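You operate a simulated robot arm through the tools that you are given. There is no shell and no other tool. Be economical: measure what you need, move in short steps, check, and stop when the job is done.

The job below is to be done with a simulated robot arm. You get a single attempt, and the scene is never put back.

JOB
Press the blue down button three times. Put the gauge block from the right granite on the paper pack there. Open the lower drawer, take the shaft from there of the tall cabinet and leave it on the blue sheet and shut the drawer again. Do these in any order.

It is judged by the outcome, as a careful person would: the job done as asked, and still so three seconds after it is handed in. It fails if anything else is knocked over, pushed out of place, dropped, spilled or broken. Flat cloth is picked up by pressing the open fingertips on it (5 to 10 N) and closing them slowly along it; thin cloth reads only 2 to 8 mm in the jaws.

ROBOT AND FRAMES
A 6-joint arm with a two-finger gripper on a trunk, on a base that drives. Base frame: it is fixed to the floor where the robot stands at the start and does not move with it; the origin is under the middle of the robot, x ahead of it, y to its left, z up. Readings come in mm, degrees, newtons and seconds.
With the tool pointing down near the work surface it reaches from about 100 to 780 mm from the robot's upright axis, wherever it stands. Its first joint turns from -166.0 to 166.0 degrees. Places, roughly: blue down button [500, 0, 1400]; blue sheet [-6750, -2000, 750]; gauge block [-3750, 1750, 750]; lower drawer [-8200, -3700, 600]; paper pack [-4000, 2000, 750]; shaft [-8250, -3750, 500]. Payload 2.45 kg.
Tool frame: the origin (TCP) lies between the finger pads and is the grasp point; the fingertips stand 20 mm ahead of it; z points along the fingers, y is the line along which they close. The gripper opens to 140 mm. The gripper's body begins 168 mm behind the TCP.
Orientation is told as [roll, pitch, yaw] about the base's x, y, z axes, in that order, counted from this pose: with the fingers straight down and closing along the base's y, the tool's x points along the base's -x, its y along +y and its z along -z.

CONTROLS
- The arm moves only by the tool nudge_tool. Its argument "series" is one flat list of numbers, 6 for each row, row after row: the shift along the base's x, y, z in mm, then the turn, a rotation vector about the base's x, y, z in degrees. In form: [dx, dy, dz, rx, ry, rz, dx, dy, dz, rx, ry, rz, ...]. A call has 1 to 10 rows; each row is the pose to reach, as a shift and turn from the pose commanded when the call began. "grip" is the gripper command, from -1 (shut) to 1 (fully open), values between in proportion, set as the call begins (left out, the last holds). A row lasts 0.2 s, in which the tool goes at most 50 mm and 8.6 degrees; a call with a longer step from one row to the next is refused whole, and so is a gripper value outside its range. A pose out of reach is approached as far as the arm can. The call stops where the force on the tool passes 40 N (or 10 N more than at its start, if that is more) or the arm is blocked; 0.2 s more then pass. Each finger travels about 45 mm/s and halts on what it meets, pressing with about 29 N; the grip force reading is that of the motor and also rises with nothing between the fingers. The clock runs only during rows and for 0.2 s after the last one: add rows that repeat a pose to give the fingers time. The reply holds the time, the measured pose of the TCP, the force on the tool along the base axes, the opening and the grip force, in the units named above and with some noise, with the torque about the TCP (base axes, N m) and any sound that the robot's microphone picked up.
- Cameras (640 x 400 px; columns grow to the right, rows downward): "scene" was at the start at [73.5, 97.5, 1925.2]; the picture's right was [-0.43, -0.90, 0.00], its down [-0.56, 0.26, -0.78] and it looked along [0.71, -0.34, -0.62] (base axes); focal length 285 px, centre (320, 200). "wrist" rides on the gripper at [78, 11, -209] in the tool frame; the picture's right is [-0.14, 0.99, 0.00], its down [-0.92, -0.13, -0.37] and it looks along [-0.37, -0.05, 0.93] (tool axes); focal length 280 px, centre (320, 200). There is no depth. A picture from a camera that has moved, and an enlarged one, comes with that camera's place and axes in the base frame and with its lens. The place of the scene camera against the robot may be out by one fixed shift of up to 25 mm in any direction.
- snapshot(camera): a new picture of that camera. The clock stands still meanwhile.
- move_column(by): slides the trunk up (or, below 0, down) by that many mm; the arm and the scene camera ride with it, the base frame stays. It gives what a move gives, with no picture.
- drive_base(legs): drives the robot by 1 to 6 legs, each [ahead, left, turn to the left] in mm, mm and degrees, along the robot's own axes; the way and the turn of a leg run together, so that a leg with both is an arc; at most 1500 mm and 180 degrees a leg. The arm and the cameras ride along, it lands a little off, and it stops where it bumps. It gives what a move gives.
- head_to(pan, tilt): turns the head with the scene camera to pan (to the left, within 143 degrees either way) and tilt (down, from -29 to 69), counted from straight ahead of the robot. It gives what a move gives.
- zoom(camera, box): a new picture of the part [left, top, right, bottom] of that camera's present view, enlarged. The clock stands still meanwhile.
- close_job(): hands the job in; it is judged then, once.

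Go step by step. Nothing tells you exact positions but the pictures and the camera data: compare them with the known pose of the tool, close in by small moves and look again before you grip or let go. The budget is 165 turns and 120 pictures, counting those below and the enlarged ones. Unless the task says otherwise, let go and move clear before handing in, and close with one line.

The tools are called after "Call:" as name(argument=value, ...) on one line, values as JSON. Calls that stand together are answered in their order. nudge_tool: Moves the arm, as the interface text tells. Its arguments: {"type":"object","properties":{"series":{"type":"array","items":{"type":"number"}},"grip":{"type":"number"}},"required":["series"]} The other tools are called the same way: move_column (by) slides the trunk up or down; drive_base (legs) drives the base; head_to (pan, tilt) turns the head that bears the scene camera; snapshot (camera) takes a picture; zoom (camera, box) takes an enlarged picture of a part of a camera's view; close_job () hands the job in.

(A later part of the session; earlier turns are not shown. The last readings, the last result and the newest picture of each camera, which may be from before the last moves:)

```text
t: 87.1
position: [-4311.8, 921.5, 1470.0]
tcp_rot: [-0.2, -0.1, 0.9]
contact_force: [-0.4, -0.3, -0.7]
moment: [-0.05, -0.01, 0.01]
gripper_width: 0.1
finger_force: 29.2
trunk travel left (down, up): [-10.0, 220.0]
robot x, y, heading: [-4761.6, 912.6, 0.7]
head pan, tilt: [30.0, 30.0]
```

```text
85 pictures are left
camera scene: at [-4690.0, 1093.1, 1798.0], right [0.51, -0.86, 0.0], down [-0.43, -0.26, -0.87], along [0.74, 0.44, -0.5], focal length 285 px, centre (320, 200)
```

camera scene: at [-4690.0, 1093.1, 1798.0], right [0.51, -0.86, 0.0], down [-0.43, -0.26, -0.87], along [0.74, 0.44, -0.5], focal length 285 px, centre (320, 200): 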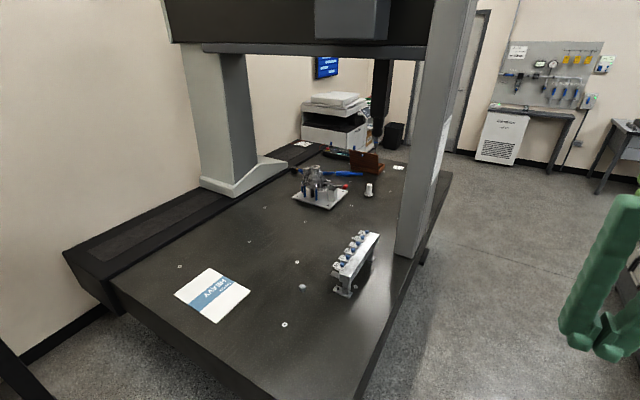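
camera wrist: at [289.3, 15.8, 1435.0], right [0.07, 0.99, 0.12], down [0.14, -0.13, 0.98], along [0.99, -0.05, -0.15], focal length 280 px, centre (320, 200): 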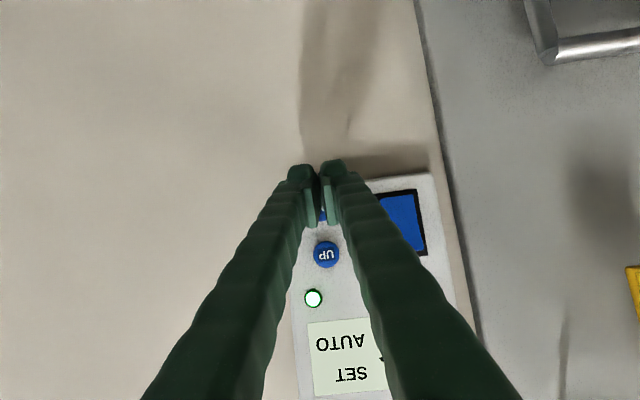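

Call:
zoom(camera="scene", box=[250, 220, 400, 340])

Call:
zoom(camera="scene", box=[160, 220, 310, 340])

```text
3.33 times, centred on (325, 280) of scene
camera zoom: at [-4690.0, 1093.1, 1798.0], right [0.51, -0.86, 0.0], down [-0.43, -0.26, -0.87], along [0.74, 0.44, -0.5], focal length 950 px, centre (303, -67)
```

zoom: 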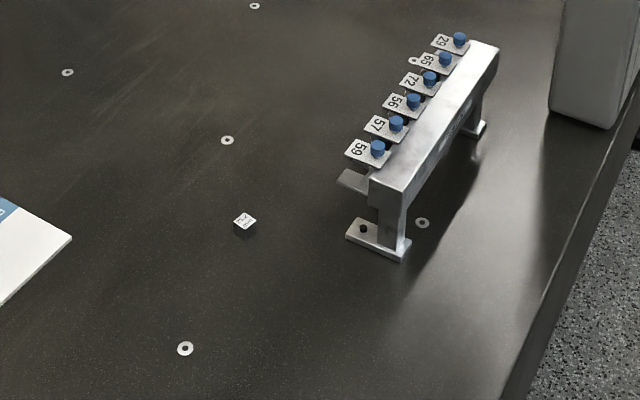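

```text
3.33 times, centred on (235, 280) of scene
camera zoom: at [-4690.0, 1093.1, 1798.0], right [0.51, -0.86, 0.0], down [-0.43, -0.26, -0.87], along [0.74, 0.44, -0.5], focal length 950 px, centre (603, -67)
```

zoom: 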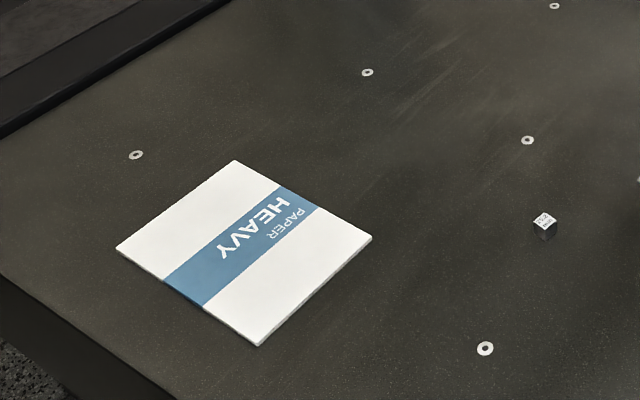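

The gauge block is a small cube at about (-3898, 1660). I'll slide left along the granite's end, then approach.

Call:
drive_base(legs=[[0, 780, 0], [80, 0, -0.7]])

Call:
head_to(pan=0, tilt=50)

Call:
snapshot(camera="scene")

```text
t: 95.0
position: [-4239.1, 1700.1, 1468.7]
tcp_rot: [-0.1, -0.1, 0.2]
contact_force: [0.3, 0.6, -0.4]
moment: [-0.01, 0.09, 0.0]
gripper_width: 0.0
finger_force: 29.6
trunk travel left (down, up): [-10.0, 220.0]
robot x, y, heading: [-4690.8, 1696.9, -0.0]
head pan, tilt: [30.0, 30.0]
```

```text
t: 96.0
position: [-4241.7, 1700.1, 1469.2]
tcp_rot: [-0.1, -0.1, 0.0]
contact_force: [-0.1, -0.6, 0.8]
moment: [0.01, 0.01, 0.03]
gripper_width: 0.1
finger_force: 29.8
trunk travel left (down, up): [-10.0, 220.0]
robot x, y, heading: [-4693.8, 1696.9, -0.3]
head pan, tilt: [0.0, 50.0]
```

```text
82 pictures are left
camera scene: at [-4618.7, 1831.0, 1768.6], right [0.0, -1.0, 0.0], down [-0.77, 0.0, -0.64], along [0.64, 0.0, -0.77], focal length 285 px, centre (320, 200)
```

scene: 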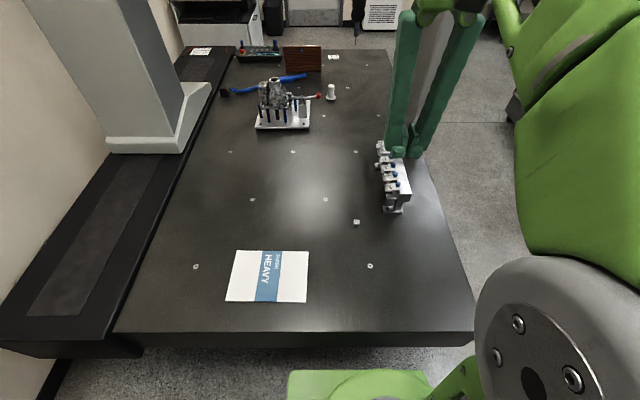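

Base front has some gap to the granite edge (x≈-4348). Block ≈(-3905, 1671). I'll go 50 mm nearer, then bring the arm over the block with gripper open.

Call:
drive_base(legs=[[50, 0, 0]])

Call:
nudge_tool(series=[45, 0, -10, 0, 0, 0, 90, -5, -40, 0, 0, 0, 130, -10, -70, 0, 0, 0, 170, -15, -100, 0, 0, 0, 210, -20, -130, 0, 0, 0, 240, -25, -160, 0, 0, 0, 265, -25, -200, 0, 0, 0, 275, -25, -240, 0, 0, 0, 275, -25, -280, 0, 0, 0, 275, -25, -320, 0, 0, 0], grip=-0.2)

Call:
snapshot(camera="wrist")

```text
t: 96.9
position: [-4189.9, 1699.7, 1468.6]
tcp_rot: [-0.1, 0.0, 0.1]
contact_force: [1.5, 1.2, 0.3]
moment: [-0.01, 0.09, -0.02]
gripper_width: 0.0
finger_force: 29.6
trunk travel left (down, up): [-10.0, 220.0]
robot x, y, heading: [-4641.7, 1696.7, -0.2]
head pan, tilt: [0.0, 50.0]
```

```text
refused: row 2 steps farther than a row can; nothing moved
```

```text
81 pictures are left
camera wrist: at [-4268.4, 1711.9, 1678.8], right [0.14, 0.99, 0.0], down [0.92, -0.13, 0.37], along [0.37, -0.05, -0.93], focal length 280 px, centre (320, 200)
```

wrist: 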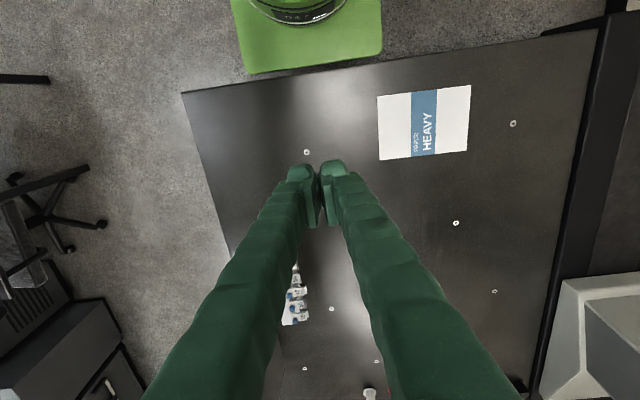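

Call:
nudge_tool(series=[40, 0, -20, 0, 0, 0, 80, -5, -40, 0, 0, 0, 115, -10, -70, 0, 0, 0, 150, -15, -100, 0, 0, 0, 185, -20, -130, 0, 0, 0, 215, -25, -165, 0, 0, 0, 245, -25, -200, 0, 0, 0, 260, -25, -245, 0, 0, 0, 260, -25, -290, 0, 0, 0, 260, -25, -335, 0, 0, 0], grip=-0.2)

Call:
snapshot(camera="wrist")

Call:
snapshot(camera="scene")

```text
t: 99.1
position: [-3932.0, 1675.4, 1130.9]
tcp_rot: [0.0, -0.2, -0.1]
contact_force: [-0.6, 0.0, 0.0]
moment: [0.03, 0.02, 0.0]
gripper_width: 56.2
finger_force: 0.1
trunk travel left (down, up): [-10.0, 220.0]
robot x, y, heading: [-4641.0, 1695.8, -0.0]
head pan, tilt: [0.0, 50.0]
```

```text
80 pictures are left
camera wrist: at [-4009.1, 1686.6, 1341.6], right [0.14, 0.99, 0.0], down [0.92, -0.13, 0.37], along [0.37, -0.05, -0.93], focal length 280 px, centre (320, 200)
```

wrist: 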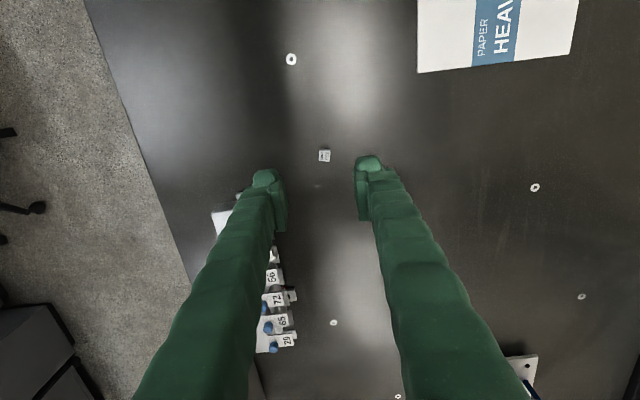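

```text
79 pictures are left
camera scene: at [-4568.7, 1830.8, 1768.5], right [0.0, -1.0, 0.0], down [-0.77, 0.0, -0.64], along [0.64, 0.0, -0.77], focal length 285 px, centre (320, 200)
```

scene: 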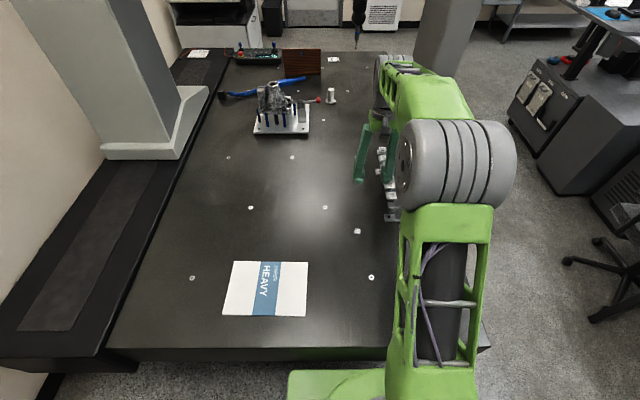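

Block in the wrist view gives about (-3875, 1680). Enlarging for orientation and size.

Call:
zoom(camera="wrist", box=[280, 120, 370, 190])

```text
5.71 times, centred on (325, 155) of wrist
camera zoom: at [-4009.1, 1686.6, 1341.6], right [0.14, 0.99, 0.0], down [0.92, -0.13, 0.37], along [0.37, -0.05, -0.93], focal length 1602 px, centre (291, 457)
```

zoom: 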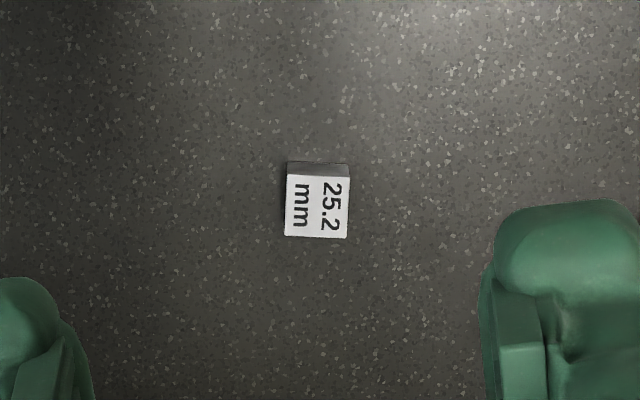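

Cube of ~25 mm rotated about -10.5°, centre ≈(-3876, 1679). Move above it, yaw to match, and descend partway.

Call:
nudge_tool(series=[20, 2, -30, 0, 0, -5, 40, 4, -60, 0, 0, -10.5, 56, 4, -100, 0, 0, -10.5, 56, 4, -145, 0, 0, -10.5, 56, 4, -190, 0, 0, -10.5, 56, 4, -235, 0, 0, -10.5, 56, 4, -270, 0, 0, -10.5, 56, 4, -270, 0, 0, -10.5])

Call:
snapshot(camera="wrist")

```text
t: 100.9
position: [-3876.4, 1676.7, 864.4]
tcp_rot: [-0.1, -0.1, -10.5]
contact_force: [0.2, 0.1, 0.3]
moment: [-0.01, 0.03, 0.04]
gripper_width: 56.0
finger_force: 0.0
trunk travel left (down, up): [-10.0, 220.0]
robot x, y, heading: [-4642.6, 1695.8, -0.1]
head pan, tilt: [0.0, 50.0]
```

```text
77 pictures are left
camera wrist: at [-3951.1, 1704.2, 1075.6], right [0.31, 0.95, 0.0], down [0.88, -0.29, 0.37], along [0.35, -0.12, -0.93], focal length 280 px, centre (320, 200)
```

wrist: 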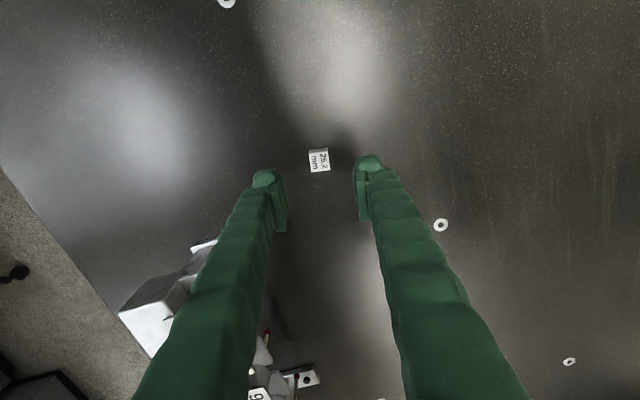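

The block stays centred. Descend to just above, then feel for the surface.

Call:
nudge_tool(series=[0, 0, -35, 0, 0, 0, 0, 0, -70, 0, 0, 0, 0, 0, -78, 0, 0, 0, 0, 0, -82, 0, 0, 0, 0, 0, -84, 0, 0, 0, 0, 0, -84, 0, 0, 0])

Call:
snapshot(camera="wrist")

Call:
zoom(camera="scene", box=[310, 160, 430, 260])

```text
t: 102.3
position: [-3874.2, 1678.3, 781.0]
tcp_rot: [-0.1, -0.1, -10.5]
contact_force: [-0.1, -0.2, 0.5]
moment: [0.02, -0.04, 0.0]
gripper_width: 56.2
finger_force: 0.1
trunk travel left (down, up): [-10.0, 220.0]
robot x, y, heading: [-4640.8, 1695.4, -0.1]
head pan, tilt: [0.0, 50.0]
```

```text
76 pictures are left
camera wrist: at [-3950.6, 1704.7, 990.9], right [0.32, 0.95, 0.0], down [0.88, -0.29, 0.37], along [0.35, -0.12, -0.93], focal length 280 px, centre (320, 200)
```

wrist: 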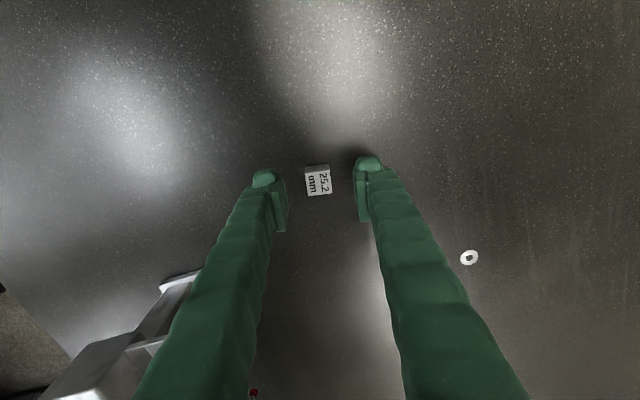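

```text
4.00 times, centred on (370, 210) of scene
camera zoom: at [-4569.2, 1830.8, 1768.5], right [0.0, -1.0, 0.0], down [-0.77, 0.0, -0.64], along [0.64, 0.0, -0.77], focal length 1140 px, centre (120, 160)
```

zoom: 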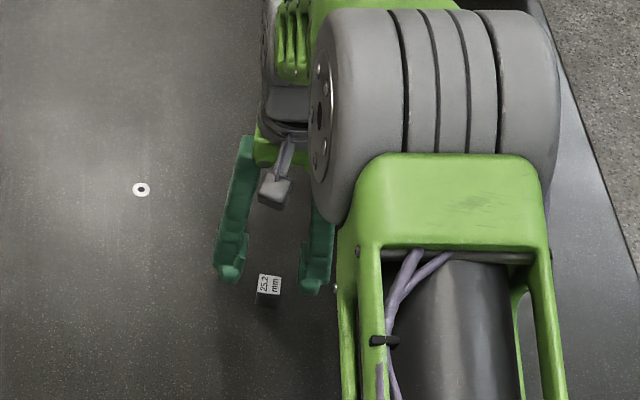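

Call:
zoom(camera="wrist", box=[270, 140, 370, 220])

```text
5.00 times, centred on (320, 180) of wrist
camera zoom: at [-3950.6, 1704.7, 990.9], right [0.32, 0.95, 0.0], down [0.88, -0.29, 0.37], along [0.35, -0.12, -0.93], focal length 1402 px, centre (320, 300)
```

zoom: 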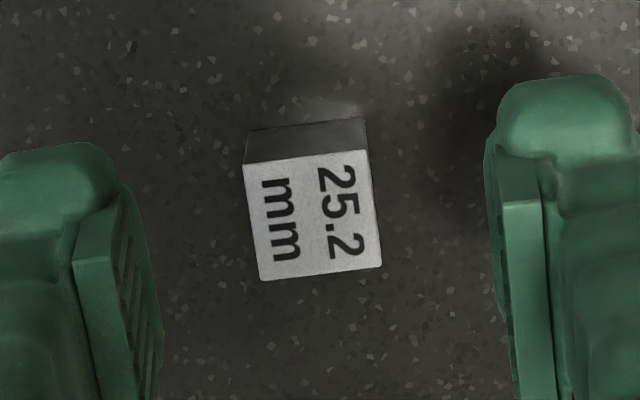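

Block edges align with the jaws. Feeling down slowly for the granite.

Call:
nudge_tool(series=[0, 0, -3, 0, 0, 0, 0, 0, -6, 0, 0, 0, 0, 0, -9, 0, 0, 0, 0, 0, -12, 0, 0, 0, 0, 0, -14, 0, 0, 0, 0, 0, -16, 0, 0, 0, 0, 0, -18, 0, 0, 0])

Call:
zoom(camera="wrist", box=[270, 140, 370, 220])

```text
t: 103.9
position: [-3875.1, 1678.0, 761.6]
tcp_rot: [-0.1, -0.1, -10.5]
contact_force: [-0.1, -0.1, -0.7]
moment: [-0.01, -0.02, 0.01]
gripper_width: 55.6
finger_force: 0.0
trunk travel left (down, up): [-10.0, 220.0]
robot x, y, heading: [-4642.1, 1697.3, -0.1]
head pan, tilt: [0.0, 50.0]
```

```text
5.00 times, centred on (320, 180) of wrist
camera zoom: at [-3950.1, 1704.4, 972.2], right [0.31, 0.95, 0.0], down [0.88, -0.29, 0.37], along [0.35, -0.12, -0.93], focal length 1402 px, centre (320, 300)
```

zoom: 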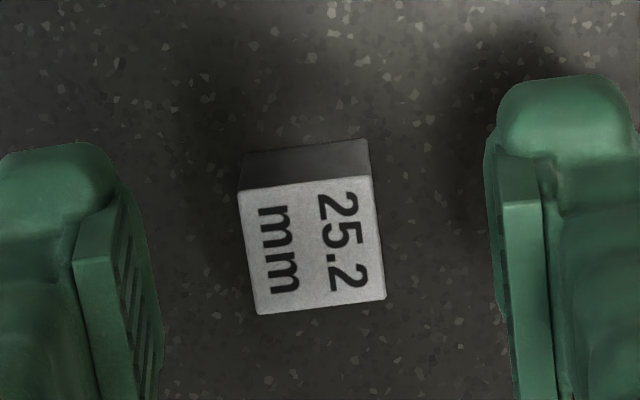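

Call:
nudge_tool(series=[0, 0, -2, 0, 0, 0, 0, 0, -4, 0, 0, 0, 0, 0, -6, 0, 0, 0, 0, 0, -8, 0, 0, 0, 0, 0, -10, 0, 0, 0, 0, 0, -12, 0, 0, 0, 0, 0, -14, 0, 0, 0, 0, 0, -16, 0, 0, 0])

Call:
zoom(camera="wrist", box=[270, 140, 370, 220])

```text
t: 105.7
position: [-3875.8, 1678.4, 745.7]
tcp_rot: [-0.1, -0.2, -10.5]
contact_force: [0.5, 0.1, -0.5]
moment: [0.0, 0.01, 0.01]
gripper_width: 56.0
finger_force: 0.1
trunk travel left (down, up): [-10.0, 220.0]
robot x, y, heading: [-4640.1, 1694.2, -0.3]
head pan, tilt: [0.0, 50.0]
```

```text
5.00 times, centred on (320, 180) of wrist
camera zoom: at [-3950.7, 1704.2, 955.8], right [0.31, 0.95, 0.0], down [0.88, -0.29, 0.37], along [0.35, -0.12, -0.93], focal length 1402 px, centre (320, 300)
```

zoom: 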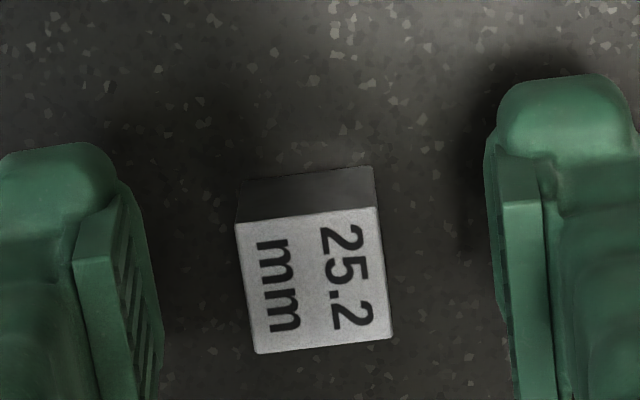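

Apparent size implies the block top is at about z 722 (surface ~697) and lies ~10 mm farther out. Shift a bit and lower more.

Call:
nudge_tool(series=[4, -1, -2, 0, 0, 0, 8, -2, -6, 0, 0, 0, 8, -2, -10, 0, 0, 0, 8, -2, -14, 0, 0, 0, 8, -2, -17, 0, 0, 0, 8, -2, -20, 0, 0, 0])

Call:
zoom(camera="wrist", box=[270, 160, 370, 240])

```text
t: 107.1
position: [-3867.7, 1676.3, 729.4]
tcp_rot: [-0.1, -0.2, -10.5]
contact_force: [-6.5, -0.5, 21.7]
moment: [0.21, 0.12, 0.09]
gripper_width: 55.6
finger_force: 0.1
trunk travel left (down, up): [-10.0, 220.0]
robot x, y, heading: [-4641.0, 1696.7, -0.0]
head pan, tilt: [0.0, 50.0]
```

```text
5.00 times, centred on (320, 200) of wrist
camera zoom: at [-3943.4, 1703.3, 939.1], right [0.32, 0.95, 0.0], down [0.88, -0.29, 0.37], along [0.35, -0.12, -0.93], focal length 1402 px, centre (320, 200)
```

zoom: 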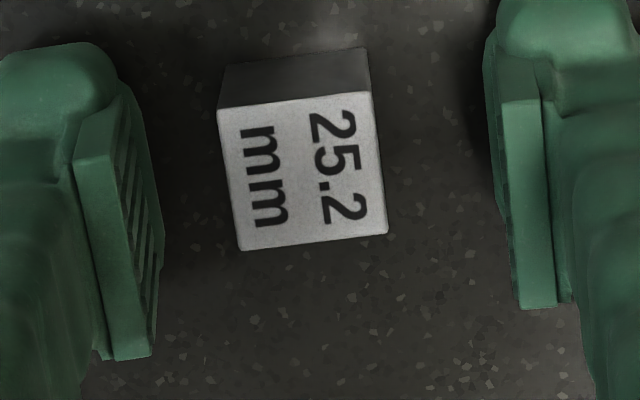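

Touched the granite at tip z≈709. Raise 5 mm and close on the block.

Call:
nudge_tool(series=[0, 0, 6, 0, 0, 0, 0, 0, 6, 0, 0, 0])

Call:
nudge_tool(series=[0, 0, 0, 0, 0, 0, 0, 0, 0, 0, 0, 0, 0, 0, 0, 0, 0, 0, 0, 0, 0, 0, 0, 0, 0, 0, 0, 0, 0, 0], grip=-1)

Call:
nudge_tool(series=[0, 0, 15, 0, 0, 0, 0, 0, 50, 0, 0, 0, 0, 0, 90, 0, 0, 0])

Call:
snapshot(camera="wrist")

```text
t: 107.7
position: [-3867.9, 1677.5, 731.6]
tcp_rot: [0.0, 0.0, -10.4]
contact_force: [1.2, -0.3, 0.6]
moment: [-0.02, -0.01, 0.0]
gripper_width: 56.2
finger_force: 0.1
trunk travel left (down, up): [-10.0, 220.0]
robot x, y, heading: [-4644.5, 1695.7, -0.3]
head pan, tilt: [0.0, 50.0]
```

```text
t: 108.9
position: [-3868.8, 1676.5, 732.3]
tcp_rot: [-0.1, -0.1, -10.5]
contact_force: [0.6, 0.1, -0.8]
moment: [0.01, -0.03, 0.02]
gripper_width: 22.7
finger_force: 28.9
trunk travel left (down, up): [-10.0, 220.0]
robot x, y, heading: [-4643.3, 1695.3, 0.0]
head pan, tilt: [0.0, 50.0]
```

```text
t: 109.7
position: [-3869.9, 1677.5, 822.0]
tcp_rot: [-0.1, -0.1, -10.6]
contact_force: [-0.1, 1.0, -1.9]
moment: [0.0, -0.01, -0.05]
gripper_width: 22.9
finger_force: 28.9
trunk travel left (down, up): [-10.0, 220.0]
robot x, y, heading: [-4642.9, 1696.9, 0.2]
head pan, tilt: [0.0, 50.0]
```

```text
70 pictures are left
camera wrist: at [-3943.6, 1703.6, 1032.9], right [0.31, 0.95, 0.0], down [0.88, -0.29, 0.37], along [0.35, -0.12, -0.93], focal length 280 px, centre (320, 200)
```

wrist: 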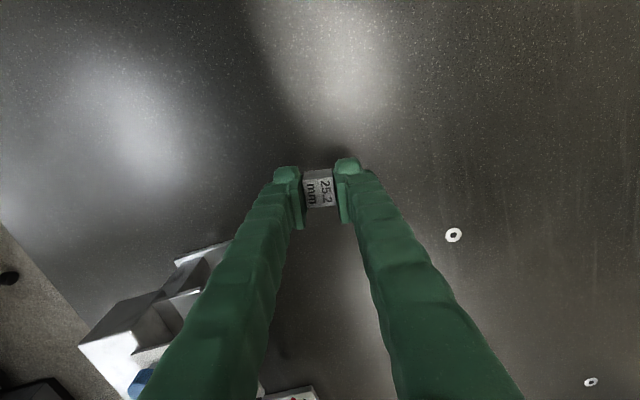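

Held. Carry it over to the paper pack centre, about (-4115, 2040).

Call:
nudge_tool(series=[-24.6, 36, 20, 0, 0, 0, -49, 73, 40, 0, 0, 0, -74, 109, 60, 0, 0, 0, -98, 145, 60, 0, 0, 0, -123, 181, 60, 0, 0, 0, -148, 218, 60, 0, 0, 0, -172, 254, 60, 0, 0, 0, -197, 290, 60, 0, 0, 0, -221, 327, 60, 0, 0, 0, -246, 363, 60, 0, 0, 0])

Call:
snapshot(camera="wrist")

Call:
snapshot(camera="scene")

```text
t: 111.9
position: [-4114.7, 2037.9, 883.5]
tcp_rot: [-0.1, -0.2, -10.5]
contact_force: [0.6, 0.6, -0.6]
moment: [-0.01, 0.0, -0.01]
gripper_width: 22.9
finger_force: 28.9
trunk travel left (down, up): [-10.0, 220.0]
robot x, y, heading: [-4642.2, 1698.1, -0.1]
head pan, tilt: [0.0, 50.0]
```

```text
69 pictures are left
camera wrist: at [-4189.5, 2065.0, 1092.5], right [0.32, 0.95, 0.0], down [0.88, -0.29, 0.37], along [0.35, -0.12, -0.93], focal length 280 px, centre (320, 200)
```

wrist: 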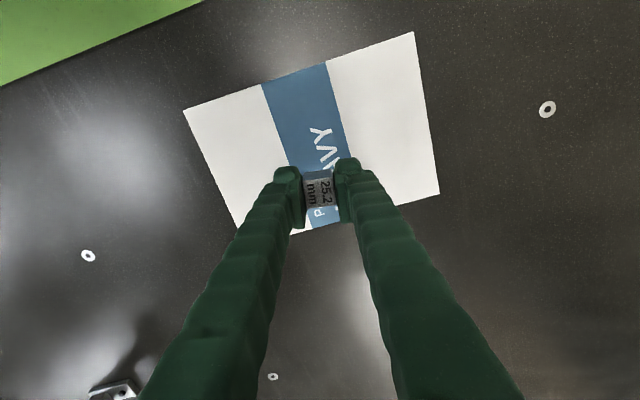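

```text
68 pictures are left
camera scene: at [-4569.4, 1831.3, 1768.5], right [0.0, -1.0, 0.0], down [-0.77, 0.0, -0.64], along [0.64, 0.0, -0.77], focal length 285 px, centre (320, 200)
```

scene: 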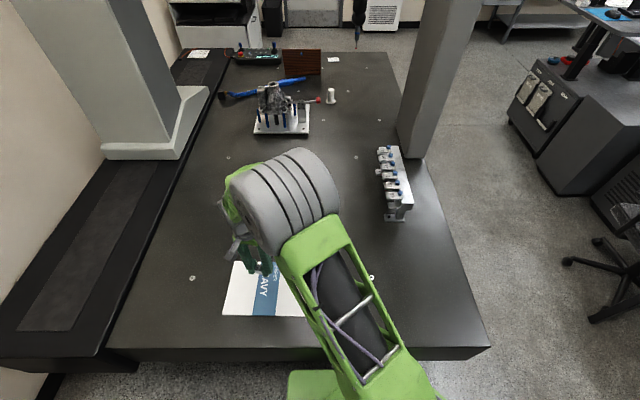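

Aligned over the centre of the pack. Lower, then feel for contact.

Call:
nudge_tool(series=[0, 0, -40, 0, 0, 0, 0, 0, -80, 0, 0, 0, 0, 0, -110, 0, 0, 0, 0, 0, -118, 0, 0, 0, 0, 0, -124, 0, 0, 0, 0, 0, -127, 0, 0, 0, 0, 0, -130, 0, 0, 0, 0, 0, -130, 0, 0, 0])

Call:
zoom(camera="wrist", box=[240, 100, 400, 220])

```text
t: 113.7
position: [-4113.7, 2039.5, 752.6]
tcp_rot: [-0.1, -0.1, -10.4]
contact_force: [0.2, -0.4, -1.3]
moment: [-0.03, 0.02, 0.03]
gripper_width: 22.8
finger_force: 28.8
trunk travel left (down, up): [-10.0, 220.0]
robot x, y, heading: [-4641.9, 1697.2, 0.0]
head pan, tilt: [0.0, 50.0]
```

```text
3.33 times, centred on (320, 160) of wrist
camera zoom: at [-4188.0, 2066.1, 963.3], right [0.31, 0.95, 0.0], down [0.88, -0.29, 0.37], along [0.35, -0.12, -0.93], focal length 935 px, centre (320, 333)
```

zoom: 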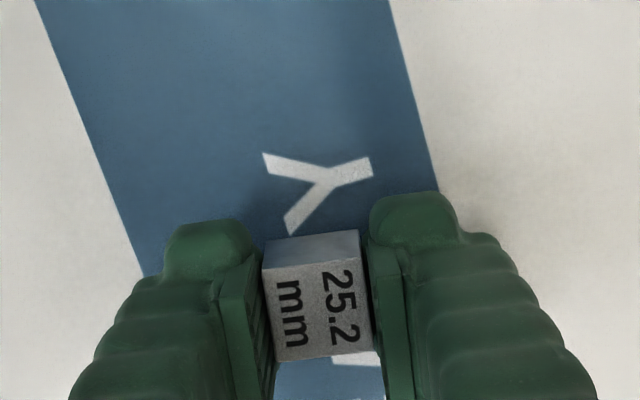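

Call:
nudge_tool(series=[0, 0, -1.5, 0, 0, 0, 0, 0, -3, 0, 0, 0, 0, 0, -4.5, 0, 0, 0, 0, 0, -6, 0, 0, 0, 0, 0, -7.5, 0, 0, 0, 0, 0, -9, 0, 0, 0])

```text
t: 115.1
position: [-4113.5, 2039.2, 742.9]
tcp_rot: [-0.1, -0.1, -10.5]
contact_force: [-0.5, 0.6, -0.9]
moment: [0.0, 0.01, -0.03]
gripper_width: 22.6
finger_force: 29.1
trunk travel left (down, up): [-10.0, 220.0]
robot x, y, heading: [-4641.1, 1695.8, 0.0]
head pan, tilt: [0.0, 50.0]
```

Call:
nudge_tool(series=[0, 0, -1, 0, 0, 0, 0, 0, -2, 0, 0, 0, 0, 0, -3, 0, 0, 0, 0, 0, -4, 0, 0, 0, 0, 0, -5, 0, 0, 0])

```text
t: 116.3
position: [-4112.6, 2039.6, 739.4]
tcp_rot: [0.0, -0.1, -10.5]
contact_force: [-2.9, -3.5, 22.6]
moment: [-0.07, 0.18, 0.0]
gripper_width: 22.9
finger_force: 29.0
trunk travel left (down, up): [-10.0, 220.0]
robot x, y, heading: [-4640.9, 1695.8, -0.1]
head pan, tilt: [0.0, 50.0]
```

Block rests on the paper. Relax 1 mm, open moderately, then lift straight up.

Call:
nudge_tool(series=[0, 0, 1.2, 0, 0, 0, 0, 0, 1.2, 0, 0, 0])

Call:
nudge_tool(series=[0, 0, 0, 0, 0, 0, 0, 0, 0, 0, 0, 0, 0, 0, 0, 0, 0, 0, 0, 0, 30, 0, 0, 0, 0, 0, 75, 0, 0, 0, 0, 0, 120, 0, 0, 0], grip=-0.3)

Call:
snapshot(camera="wrist")

```text
t: 116.9
position: [-4112.5, 2040.3, 741.0]
tcp_rot: [0.0, -0.2, -10.4]
contact_force: [1.6, -2.0, 18.0]
moment: [-0.02, 0.09, 0.01]
gripper_width: 23.0
finger_force: 29.2
trunk travel left (down, up): [-10.0, 220.0]
robot x, y, heading: [-4640.4, 1696.1, -0.2]
head pan, tilt: [0.0, 50.0]
```

```text
t: 118.3
position: [-4116.4, 2039.2, 859.3]
tcp_rot: [-0.2, -0.1, -10.5]
contact_force: [0.2, -0.6, 0.1]
moment: [-0.02, -0.02, 0.05]
gripper_width: 48.8
finger_force: 0.0
trunk travel left (down, up): [-10.0, 220.0]
robot x, y, heading: [-4640.4, 1696.7, -0.1]
head pan, tilt: [0.0, 50.0]
```

```text
66 pictures are left
camera wrist: at [-4190.8, 2065.9, 1069.8], right [0.31, 0.95, 0.0], down [0.88, -0.29, 0.37], along [0.35, -0.12, -0.93], focal length 280 px, centre (320, 200)
```

wrist: 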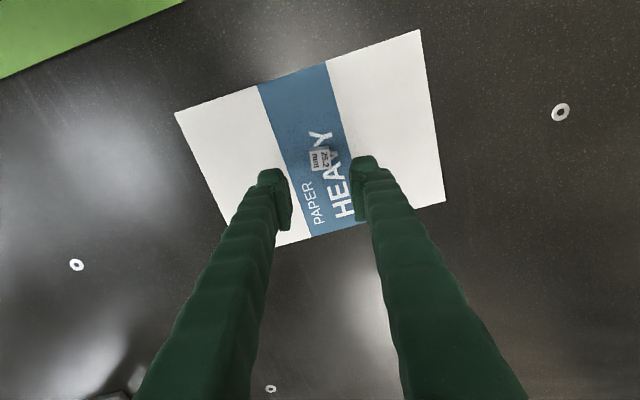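

Block sits on the pack. Fold the arm up to the travel pose.

Call:
nudge_tool(series=[-3, 0, 48, 0, 0, 0, -6, -5, 96, 0, 0, 3, -10, -15, 143, 0, 0, 6, -15, -28, 190, 0, 0, 10.5, -20, -45, 235, 0, 0, 10.5, -25, -65, 280, 0, 0, 10.5, -32, -90, 322, 0, 0, 10.5, -39, -117, 363, 0, 0, 10.5, -47, -145, 403, 0, 0, 10.5, -54, -173, 443, 0, 0, 10.5], grip=-1)

Call:
nudge_tool(series=[-3, -33, 35, 0, 0, 0, -6, -66, 70, 0, 0, 0, -9, -99, 105, 0, 0, 0, -12, -132, 140, 0, 0, 0, -20, -165, 167, 0, 0, 0, -20, -170, 167, 0, 0, 0])

Call:
head_to(pan=-110, tilt=20)

Call:
snapshot(camera="scene")

Call:
head_to(pan=-143, tilt=20)

Call:
snapshot(camera="scene")

```text
t: 120.5
position: [-4170.2, 1866.1, 1302.4]
tcp_rot: [-0.2, -0.1, 0.2]
contact_force: [-1.0, -0.2, -0.3]
moment: [0.02, 0.01, 0.02]
gripper_width: 0.0
finger_force: 28.9
trunk travel left (down, up): [-10.0, 220.0]
robot x, y, heading: [-4643.0, 1693.8, -0.2]
head pan, tilt: [0.0, 50.0]
```

```text
t: 121.9
position: [-4187.7, 1697.4, 1469.3]
tcp_rot: [-0.1, -0.1, 0.1]
contact_force: [0.2, -0.4, -0.6]
moment: [-0.03, -0.02, 0.01]
gripper_width: 0.1
finger_force: 28.9
trunk travel left (down, up): [-10.0, 220.0]
robot x, y, heading: [-4644.5, 1699.7, -0.0]
head pan, tilt: [0.0, 50.0]
```

```text
t: 123.8
position: [-4187.5, 1697.4, 1470.8]
tcp_rot: [0.0, -0.1, 0.0]
contact_force: [0.0, -0.4, -0.1]
moment: [-0.03, 0.01, 0.02]
gripper_width: 0.1
finger_force: 29.6
trunk travel left (down, up): [-10.0, 220.0]
robot x, y, heading: [-4644.8, 1700.0, -0.2]
head pan, tilt: [-110.0, 20.0]
```

```text
65 pictures are left
camera scene: at [-4678.1, 1743.4, 1814.1], right [-0.94, 0.34, 0.0], down [0.12, 0.32, -0.94], along [-0.32, -0.88, -0.34], focal length 285 px, centre (320, 200)
```

scene: 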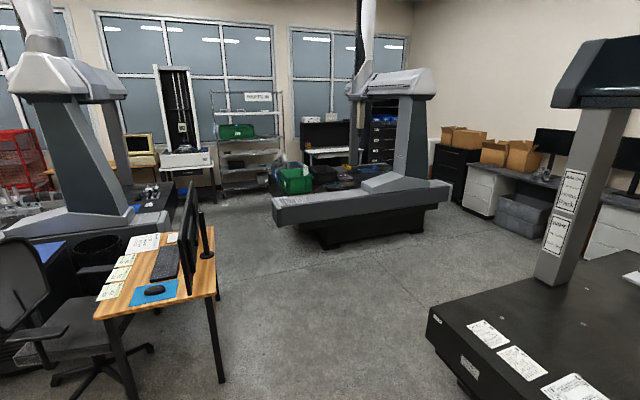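

```text
t: 124.7
position: [-4187.1, 1697.2, 1469.8]
tcp_rot: [-0.1, 0.0, 0.0]
contact_force: [-0.1, 0.1, -0.8]
moment: [0.02, -0.04, -0.03]
gripper_width: 0.0
finger_force: 28.6
trunk travel left (down, up): [-10.0, 220.0]
robot x, y, heading: [-4640.4, 1699.8, -0.1]
head pan, tilt: [-143.0, 20.0]
```

```text
64 pictures are left
camera scene: at [-4720.6, 1774.9, 1814.1], right [-0.6, 0.8, 0.0], down [0.27, 0.21, -0.94], along [-0.75, -0.57, -0.34], focal length 285 px, centre (320, 200)
```

scene: 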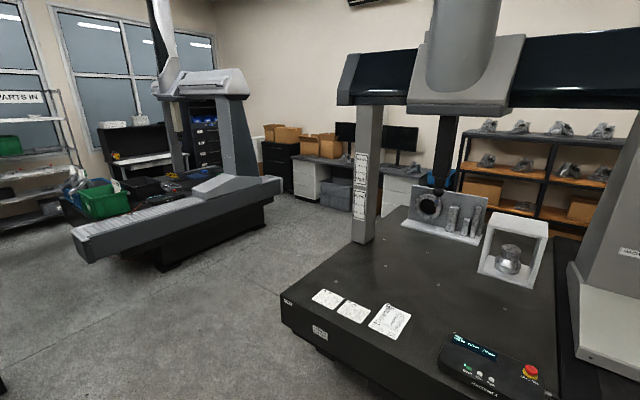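

Area layout: the southwest machine (x≈-7400…-5400, y<-750) holds the blue sheet, and the dark tall cabinet is behind it near (-8200,-3700). I'll drive into the corridor at y≈0 and west.

Call:
drive_base(legs=[[-350, 0, 0], [0, -1250, 0], [0, 0, -166], [1500, 0, 0], [600, 0, 0]])

Call:
head_to(pan=40, tilt=20)

Call:
snapshot(camera="scene")

Call:
head_to(pan=85, tilt=20)

Call:
snapshot(camera="scene")

```text
t: 154.5
position: [-7502.7, -156.6, 1470.2]
tcp_rot: [-0.1, -0.1, -166.0]
contact_force: [0.0, 0.2, -0.5]
moment: [0.04, 0.0, -0.01]
gripper_width: 0.0
finger_force: 28.8
trunk travel left (down, up): [-10.0, 220.0]
robot x, y, heading: [-7058.8, -46.7, -166.2]
head pan, tilt: [-143.0, 20.0]
```

```text
t: 157.2
position: [-7501.2, -156.3, 1470.3]
tcp_rot: [-0.2, -0.2, -166.0]
contact_force: [-0.6, 0.2, -0.3]
moment: [0.04, 0.03, -0.01]
gripper_width: 0.0
finger_force: 29.1
trunk travel left (down, up): [-10.0, 220.0]
robot x, y, heading: [-7060.6, -46.6, -166.4]
head pan, tilt: [40.0, 20.0]
```

```text
63 pictures are left
camera scene: at [-7106.3, -265.6, 1814.1], right [-0.81, 0.59, 0.0], down [0.2, 0.28, -0.94], along [-0.55, -0.76, -0.34], focal length 285 px, centre (320, 200)
```

scene: 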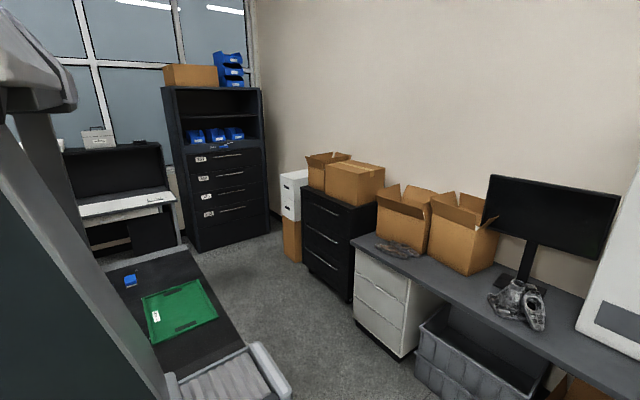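

```text
t: 158.4
position: [-7501.4, -156.8, 1470.5]
tcp_rot: [-0.2, -0.1, -166.0]
contact_force: [-0.2, 0.3, 0.2]
moment: [0.04, 0.01, 0.03]
gripper_width: 0.1
finger_force: 29.1
trunk travel left (down, up): [-10.0, 220.0]
robot x, y, heading: [-7060.9, -47.8, -166.0]
head pan, tilt: [85.0, 20.0]
```

```text
62 pictures are left
camera scene: at [-7037.1, -282.4, 1814.1], right [-0.99, -0.15, 0.0], down [-0.05, 0.34, -0.94], along [0.14, -0.93, -0.34], focal length 285 px, centre (320, 200)
```

scene: 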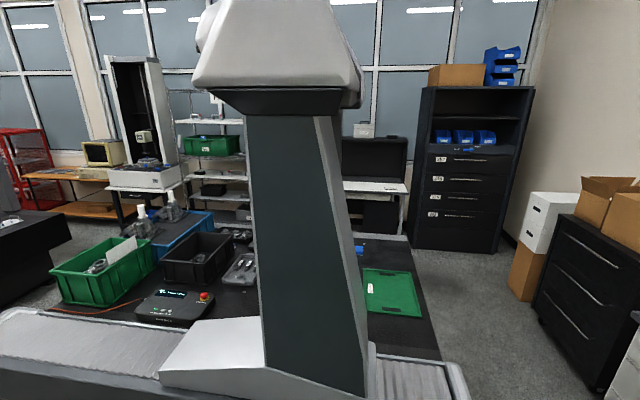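

The tall cabinet faces north at about (-8150, -3650). The passage between the machine and the west-wall units is ~1 m wide around x≈-7980; I'll drive down it.

Call:
drive_base(legs=[[940, 0, 0], [0, 0, 76], [1300, 0, 0]])

Call:
head_to(pan=0, tilt=30)

Call:
snapshot(camera="scene")

Call:
head_to(pan=60, tilt=35)

Call:
snapshot(camera="scene")

```text
t: 172.7
position: [-8024.6, -2026.9, 1470.4]
tcp_rot: [-0.1, -0.1, -91.1]
contact_force: [0.2, -0.1, 0.2]
moment: [0.04, -0.02, -0.03]
gripper_width: 0.0
finger_force: 29.3
trunk travel left (down, up): [-10.0, 220.0]
robot x, y, heading: [-8015.7, -1571.3, -91.1]
head pan, tilt: [85.0, 20.0]
```

```text
t: 174.2
position: [-8025.2, -2027.4, 1469.8]
tcp_rot: [-0.1, 0.0, -91.1]
contact_force: [-0.1, 0.2, -0.6]
moment: [0.02, -0.02, 0.04]
gripper_width: 0.0
finger_force: 29.2
trunk travel left (down, up): [-10.0, 220.0]
robot x, y, heading: [-8015.0, -1570.5, -91.1]
head pan, tilt: [0.0, 30.0]
```

```text
61 pictures are left
camera scene: at [-7891.7, -1681.4, 1798.1], right [-1.0, 0.02, 0.0], down [0.01, 0.5, -0.87], along [-0.02, -0.87, -0.5], focal length 285 px, centre (320, 200)
```

scene: 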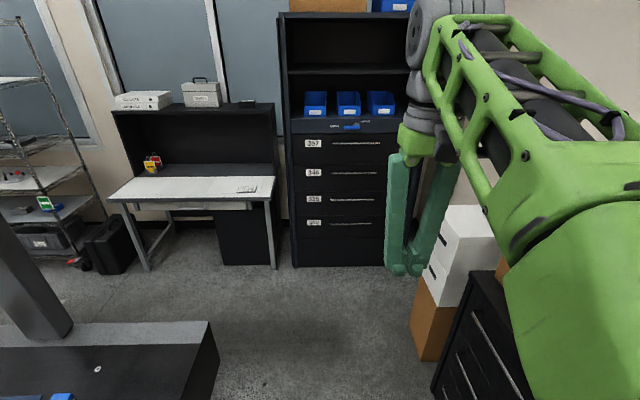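

```text
t: 175.5
position: [-8023.5, -2026.3, 1470.3]
tcp_rot: [-0.1, -0.1, -91.1]
contact_force: [0.7, 0.3, 0.4]
moment: [0.03, -0.01, 0.02]
gripper_width: 0.0
finger_force: 29.1
trunk travel left (down, up): [-10.0, 220.0]
robot x, y, heading: [-8014.0, -1574.2, -91.1]
head pan, tilt: [60.0, 35.0]
```

```text
60 pictures are left
camera scene: at [-7814.5, -1636.7, 1790.3], right [-0.52, -0.85, 0.0], down [-0.49, 0.3, -0.82], along [0.7, -0.42, -0.57], focal length 285 px, centre (320, 200)
```

scene: 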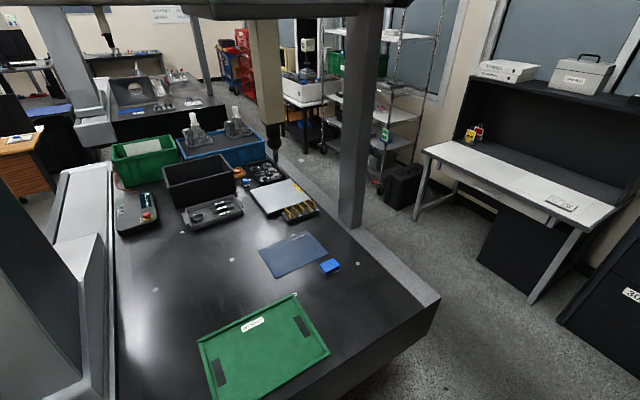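

The dark-blue sheet lies at about (-6846, -2053) on the southwest granite. Now zoom on the cabinet drawers.

Call:
head_to(pan=0, tilt=30)

Call:
zoom(camera="scene", box=[270, 110, 420, 270])

```text
t: 176.8
position: [-8025.0, -2026.4, 1468.9]
tcp_rot: [0.0, -0.2, -91.1]
contact_force: [0.2, -0.2, 0.6]
moment: [-0.01, -0.01, 0.0]
gripper_width: 0.1
finger_force: 29.1
trunk travel left (down, up): [-10.0, 220.0]
robot x, y, heading: [-8014.5, -1576.1, -91.2]
head pan, tilt: [0.0, 30.0]
```

```text
2.50 times, centred on (345, 190) of scene
camera zoom: at [-7891.7, -1681.4, 1798.0], right [-1.0, 0.02, 0.0], down [0.01, 0.5, -0.87], along [-0.02, -0.87, -0.5], focal length 712 px, centre (258, 225)
```

zoom: 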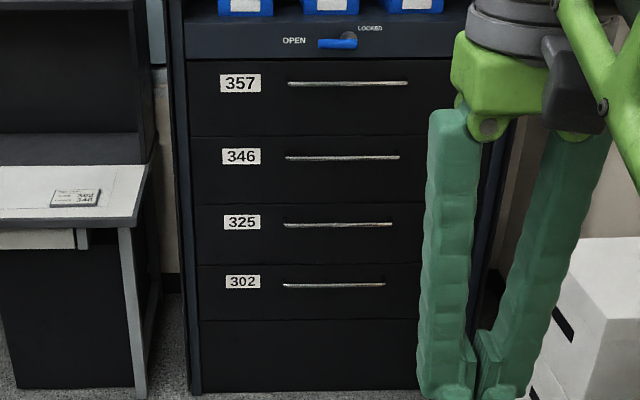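

The lock lever above the drawers points to OPEN; four drawers: 357, 346, 325, 302. I'll drive closer to the cabinet front.

Call:
drive_base(legs=[[1200, -60, 1.1]])

Call:
head_to(pan=-8, tilt=55)

Call:
snapshot(camera="scene")

Call:
snapshot(camera="wrist")

```text
t: 183.0
position: [-8076.6, -3233.5, 1470.5]
tcp_rot: [0.0, -0.1, -89.3]
contact_force: [0.0, -0.2, 0.9]
moment: [0.01, -0.04, 0.03]
gripper_width: 0.0
finger_force: 29.0
trunk travel left (down, up): [-10.0, 220.0]
robot x, y, heading: [-8082.5, -2778.4, -89.4]
head pan, tilt: [0.0, 30.0]
```

```text
t: 183.8
position: [-8076.3, -3233.3, 1469.1]
tcp_rot: [-0.1, -0.1, -89.3]
contact_force: [0.7, -0.2, 0.1]
moment: [0.03, -0.01, 0.01]
gripper_width: 0.1
finger_force: 28.9
trunk travel left (down, up): [-10.0, 220.0]
robot x, y, heading: [-8083.6, -2777.1, -89.5]
head pan, tilt: [-8.0, 55.0]
```

```text
58 pictures are left
camera scene: at [-7965.9, -2864.3, 1762.1], right [-0.99, 0.13, 0.0], down [0.11, 0.81, -0.57], along [-0.07, -0.57, -0.82], focal length 285 px, centre (320, 200)
```

scene: 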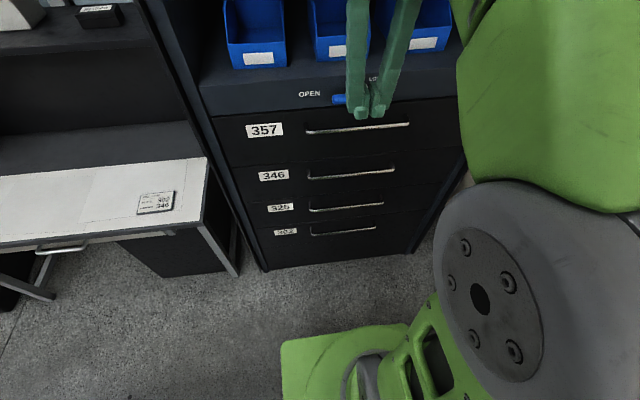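

```text
57 pictures are left
camera wrist: at [-8066.3, -3153.1, 1680.1], right [0.99, -0.13, 0.0], down [-0.12, -0.92, 0.37], along [-0.05, -0.37, -0.93], focal length 280 px, centre (320, 200)
```

wrist: 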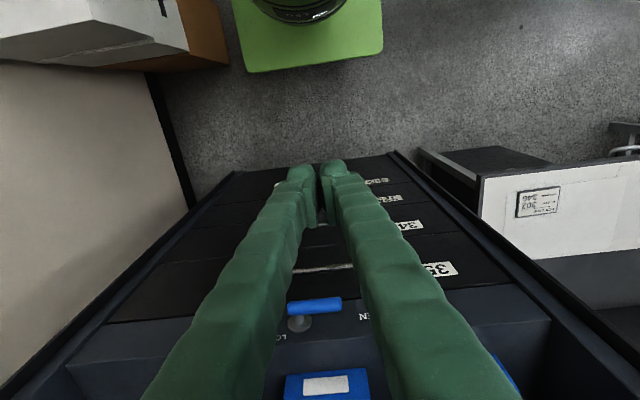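

Call:
zoom(camera="scene", box=[200, 70, 440, 280])

Call:
zoom(camera="scene", box=[120, 180, 190, 225])

```text
1.90 times, centred on (320, 175) of scene
camera zoom: at [-7965.9, -2864.3, 1762.1], right [-0.99, 0.13, 0.0], down [0.11, 0.81, -0.57], along [-0.07, -0.57, -0.82], focal length 543 px, centre (320, 248)
```

zoom: 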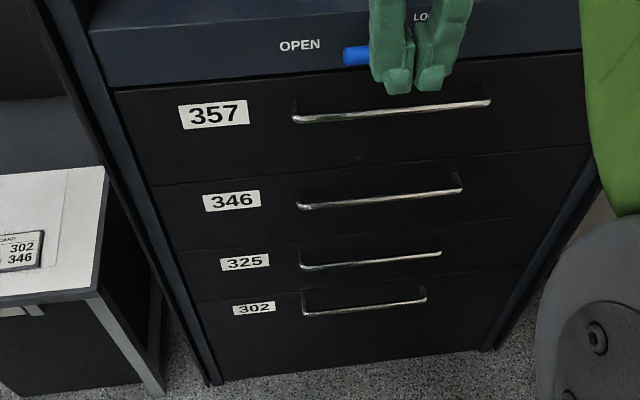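

```text
8.89 times, centred on (155, 202) of scene
camera zoom: at [-7965.9, -2864.3, 1762.1], right [-0.99, 0.13, 0.0], down [0.11, 0.81, -0.57], along [-0.07, -0.57, -0.82], focal length 2532 px, centre (1787, 178)
```

zoom: 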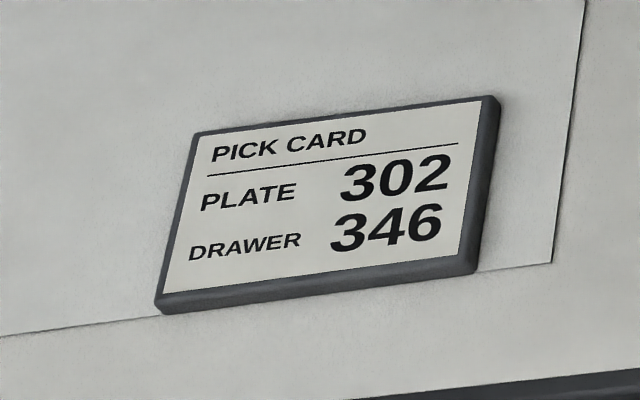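

Pick card is unrelated. The "lower drawer" at z≈600 best matches the 325 drawer (handle z≈665, x≈-8180), so I'll check that one. Move up a little, then spin the jaws to close vertically.

Call:
drive_base(legs=[[70, 0, 0]])

Call:
nudge_tool(series=[-5, 10, -30, 0, 0, -8.5, -10, 20, -60, 0, 0, -17, -15, 30, -90, 0, 0, -25.5, -20, 40, -120, 0, 0, -34, -25, 50, -150, 0, 0, -42.5, -30, 50, -180, 0, 0, -51, -35, 50, -210, 0, 0, -59.5, -40, 50, -240, 0, 0, -68, -45, 50, -270, 0, 0, -76.5, -50, 50, -300, 0, 0, -85])

```text
t: 184.9
position: [-8076.2, -3306.3, 1469.3]
tcp_rot: [-0.1, 0.1, -89.3]
contact_force: [-0.9, -0.1, -0.3]
moment: [0.07, -0.02, 0.0]
gripper_width: 0.1
finger_force: 28.8
trunk travel left (down, up): [-10.0, 220.0]
robot x, y, heading: [-8080.2, -2850.2, -89.6]
head pan, tilt: [-8.0, 55.0]
```

```text
t: 187.1
position: [-8124.3, -3256.7, 1168.4]
tcp_rot: [-0.1, -0.1, -174.4]
contact_force: [0.1, 0.1, -0.4]
moment: [0.02, -0.03, 0.0]
gripper_width: 0.0
finger_force: 28.9
trunk travel left (down, up): [-10.0, 220.0]
robot x, y, heading: [-8078.5, -2852.2, -89.4]
head pan, tilt: [-8.0, 55.0]
```

Call:
nudge_tool(series=[-5, 0, -45, 0, 0, -5.6, -10, 0, -90, 0, 0, -5.6, -10, 0, -90, 0, 0, -5.6])

Call:
nudge_tool(series=[-4, -5, -40, -7.5, 0, 0, -8, -10, -80, -15, 0, 0, -12, -15, -120, -22.5, 0, 0, -16, -20, -160, -30, 0, 0, -20, -30, -200, -37.5, 0, 0, -24, -40, -240, -45, 0, 0, -28, -50, -280, -52.5, 0, 0, -32, -60, -310, -60, 0, 0, -32, -60, -310, -60, 0, 0], grip=-0.6)

Call:
snapshot(camera="wrist")

Call:
snapshot(camera="scene")

```text
t: 187.9
position: [-8136.0, -3253.9, 1077.9]
tcp_rot: [-0.1, 0.0, -179.9]
contact_force: [-0.5, -0.2, -0.1]
moment: [0.01, 0.02, -0.01]
gripper_width: 0.4
finger_force: 29.0
trunk travel left (down, up): [-10.0, 220.0]
robot x, y, heading: [-8082.3, -2848.7, -89.3]
head pan, tilt: [-8.0, 55.0]
```

```text
t: 190.1
position: [-8200.1, -3361.2, 801.3]
tcp_rot: [65.8, -4.7, 180.0]
contact_force: [-0.3, -0.1, -0.9]
moment: [0.0, 0.0, -0.02]
gripper_width: 28.0
finger_force: 0.0
out of reach, approached as far as the arm can: row 2, 3, 4, 5, 6, 7
trunk travel left (down, up): [-10.0, 220.0]
robot x, y, heading: [-8080.2, -2848.6, -89.5]
head pan, tilt: [-8.0, 55.0]
stopped in row 9: the arm was blocked; the commanded pose is now the measured one
```

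```text
54 pictures are left
camera wrist: at [-8113.9, -3172.8, 890.7], right [-0.06, -0.41, 0.91], down [-0.91, 0.39, 0.11], along [-0.4, -0.83, -0.4], focal length 280 px, centre (320, 200)
```

wrist: 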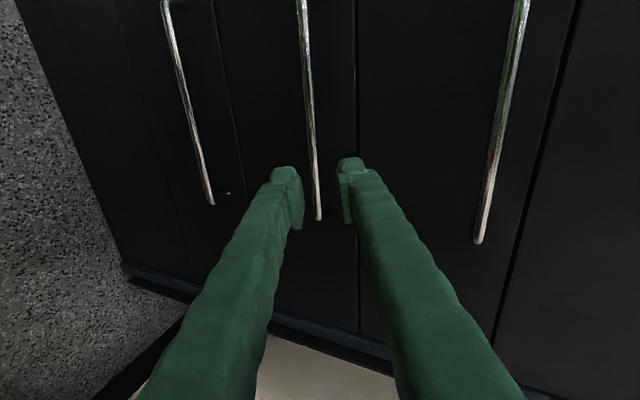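

```text
53 pictures are left
camera scene: at [-7965.1, -2935.6, 1762.0], right [-0.99, 0.13, 0.0], down [0.11, 0.81, -0.57], along [-0.07, -0.57, -0.82], focal length 285 px, centre (320, 200)
```

scene: 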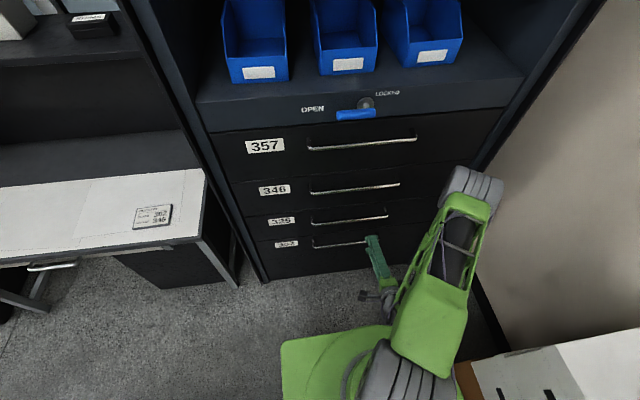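

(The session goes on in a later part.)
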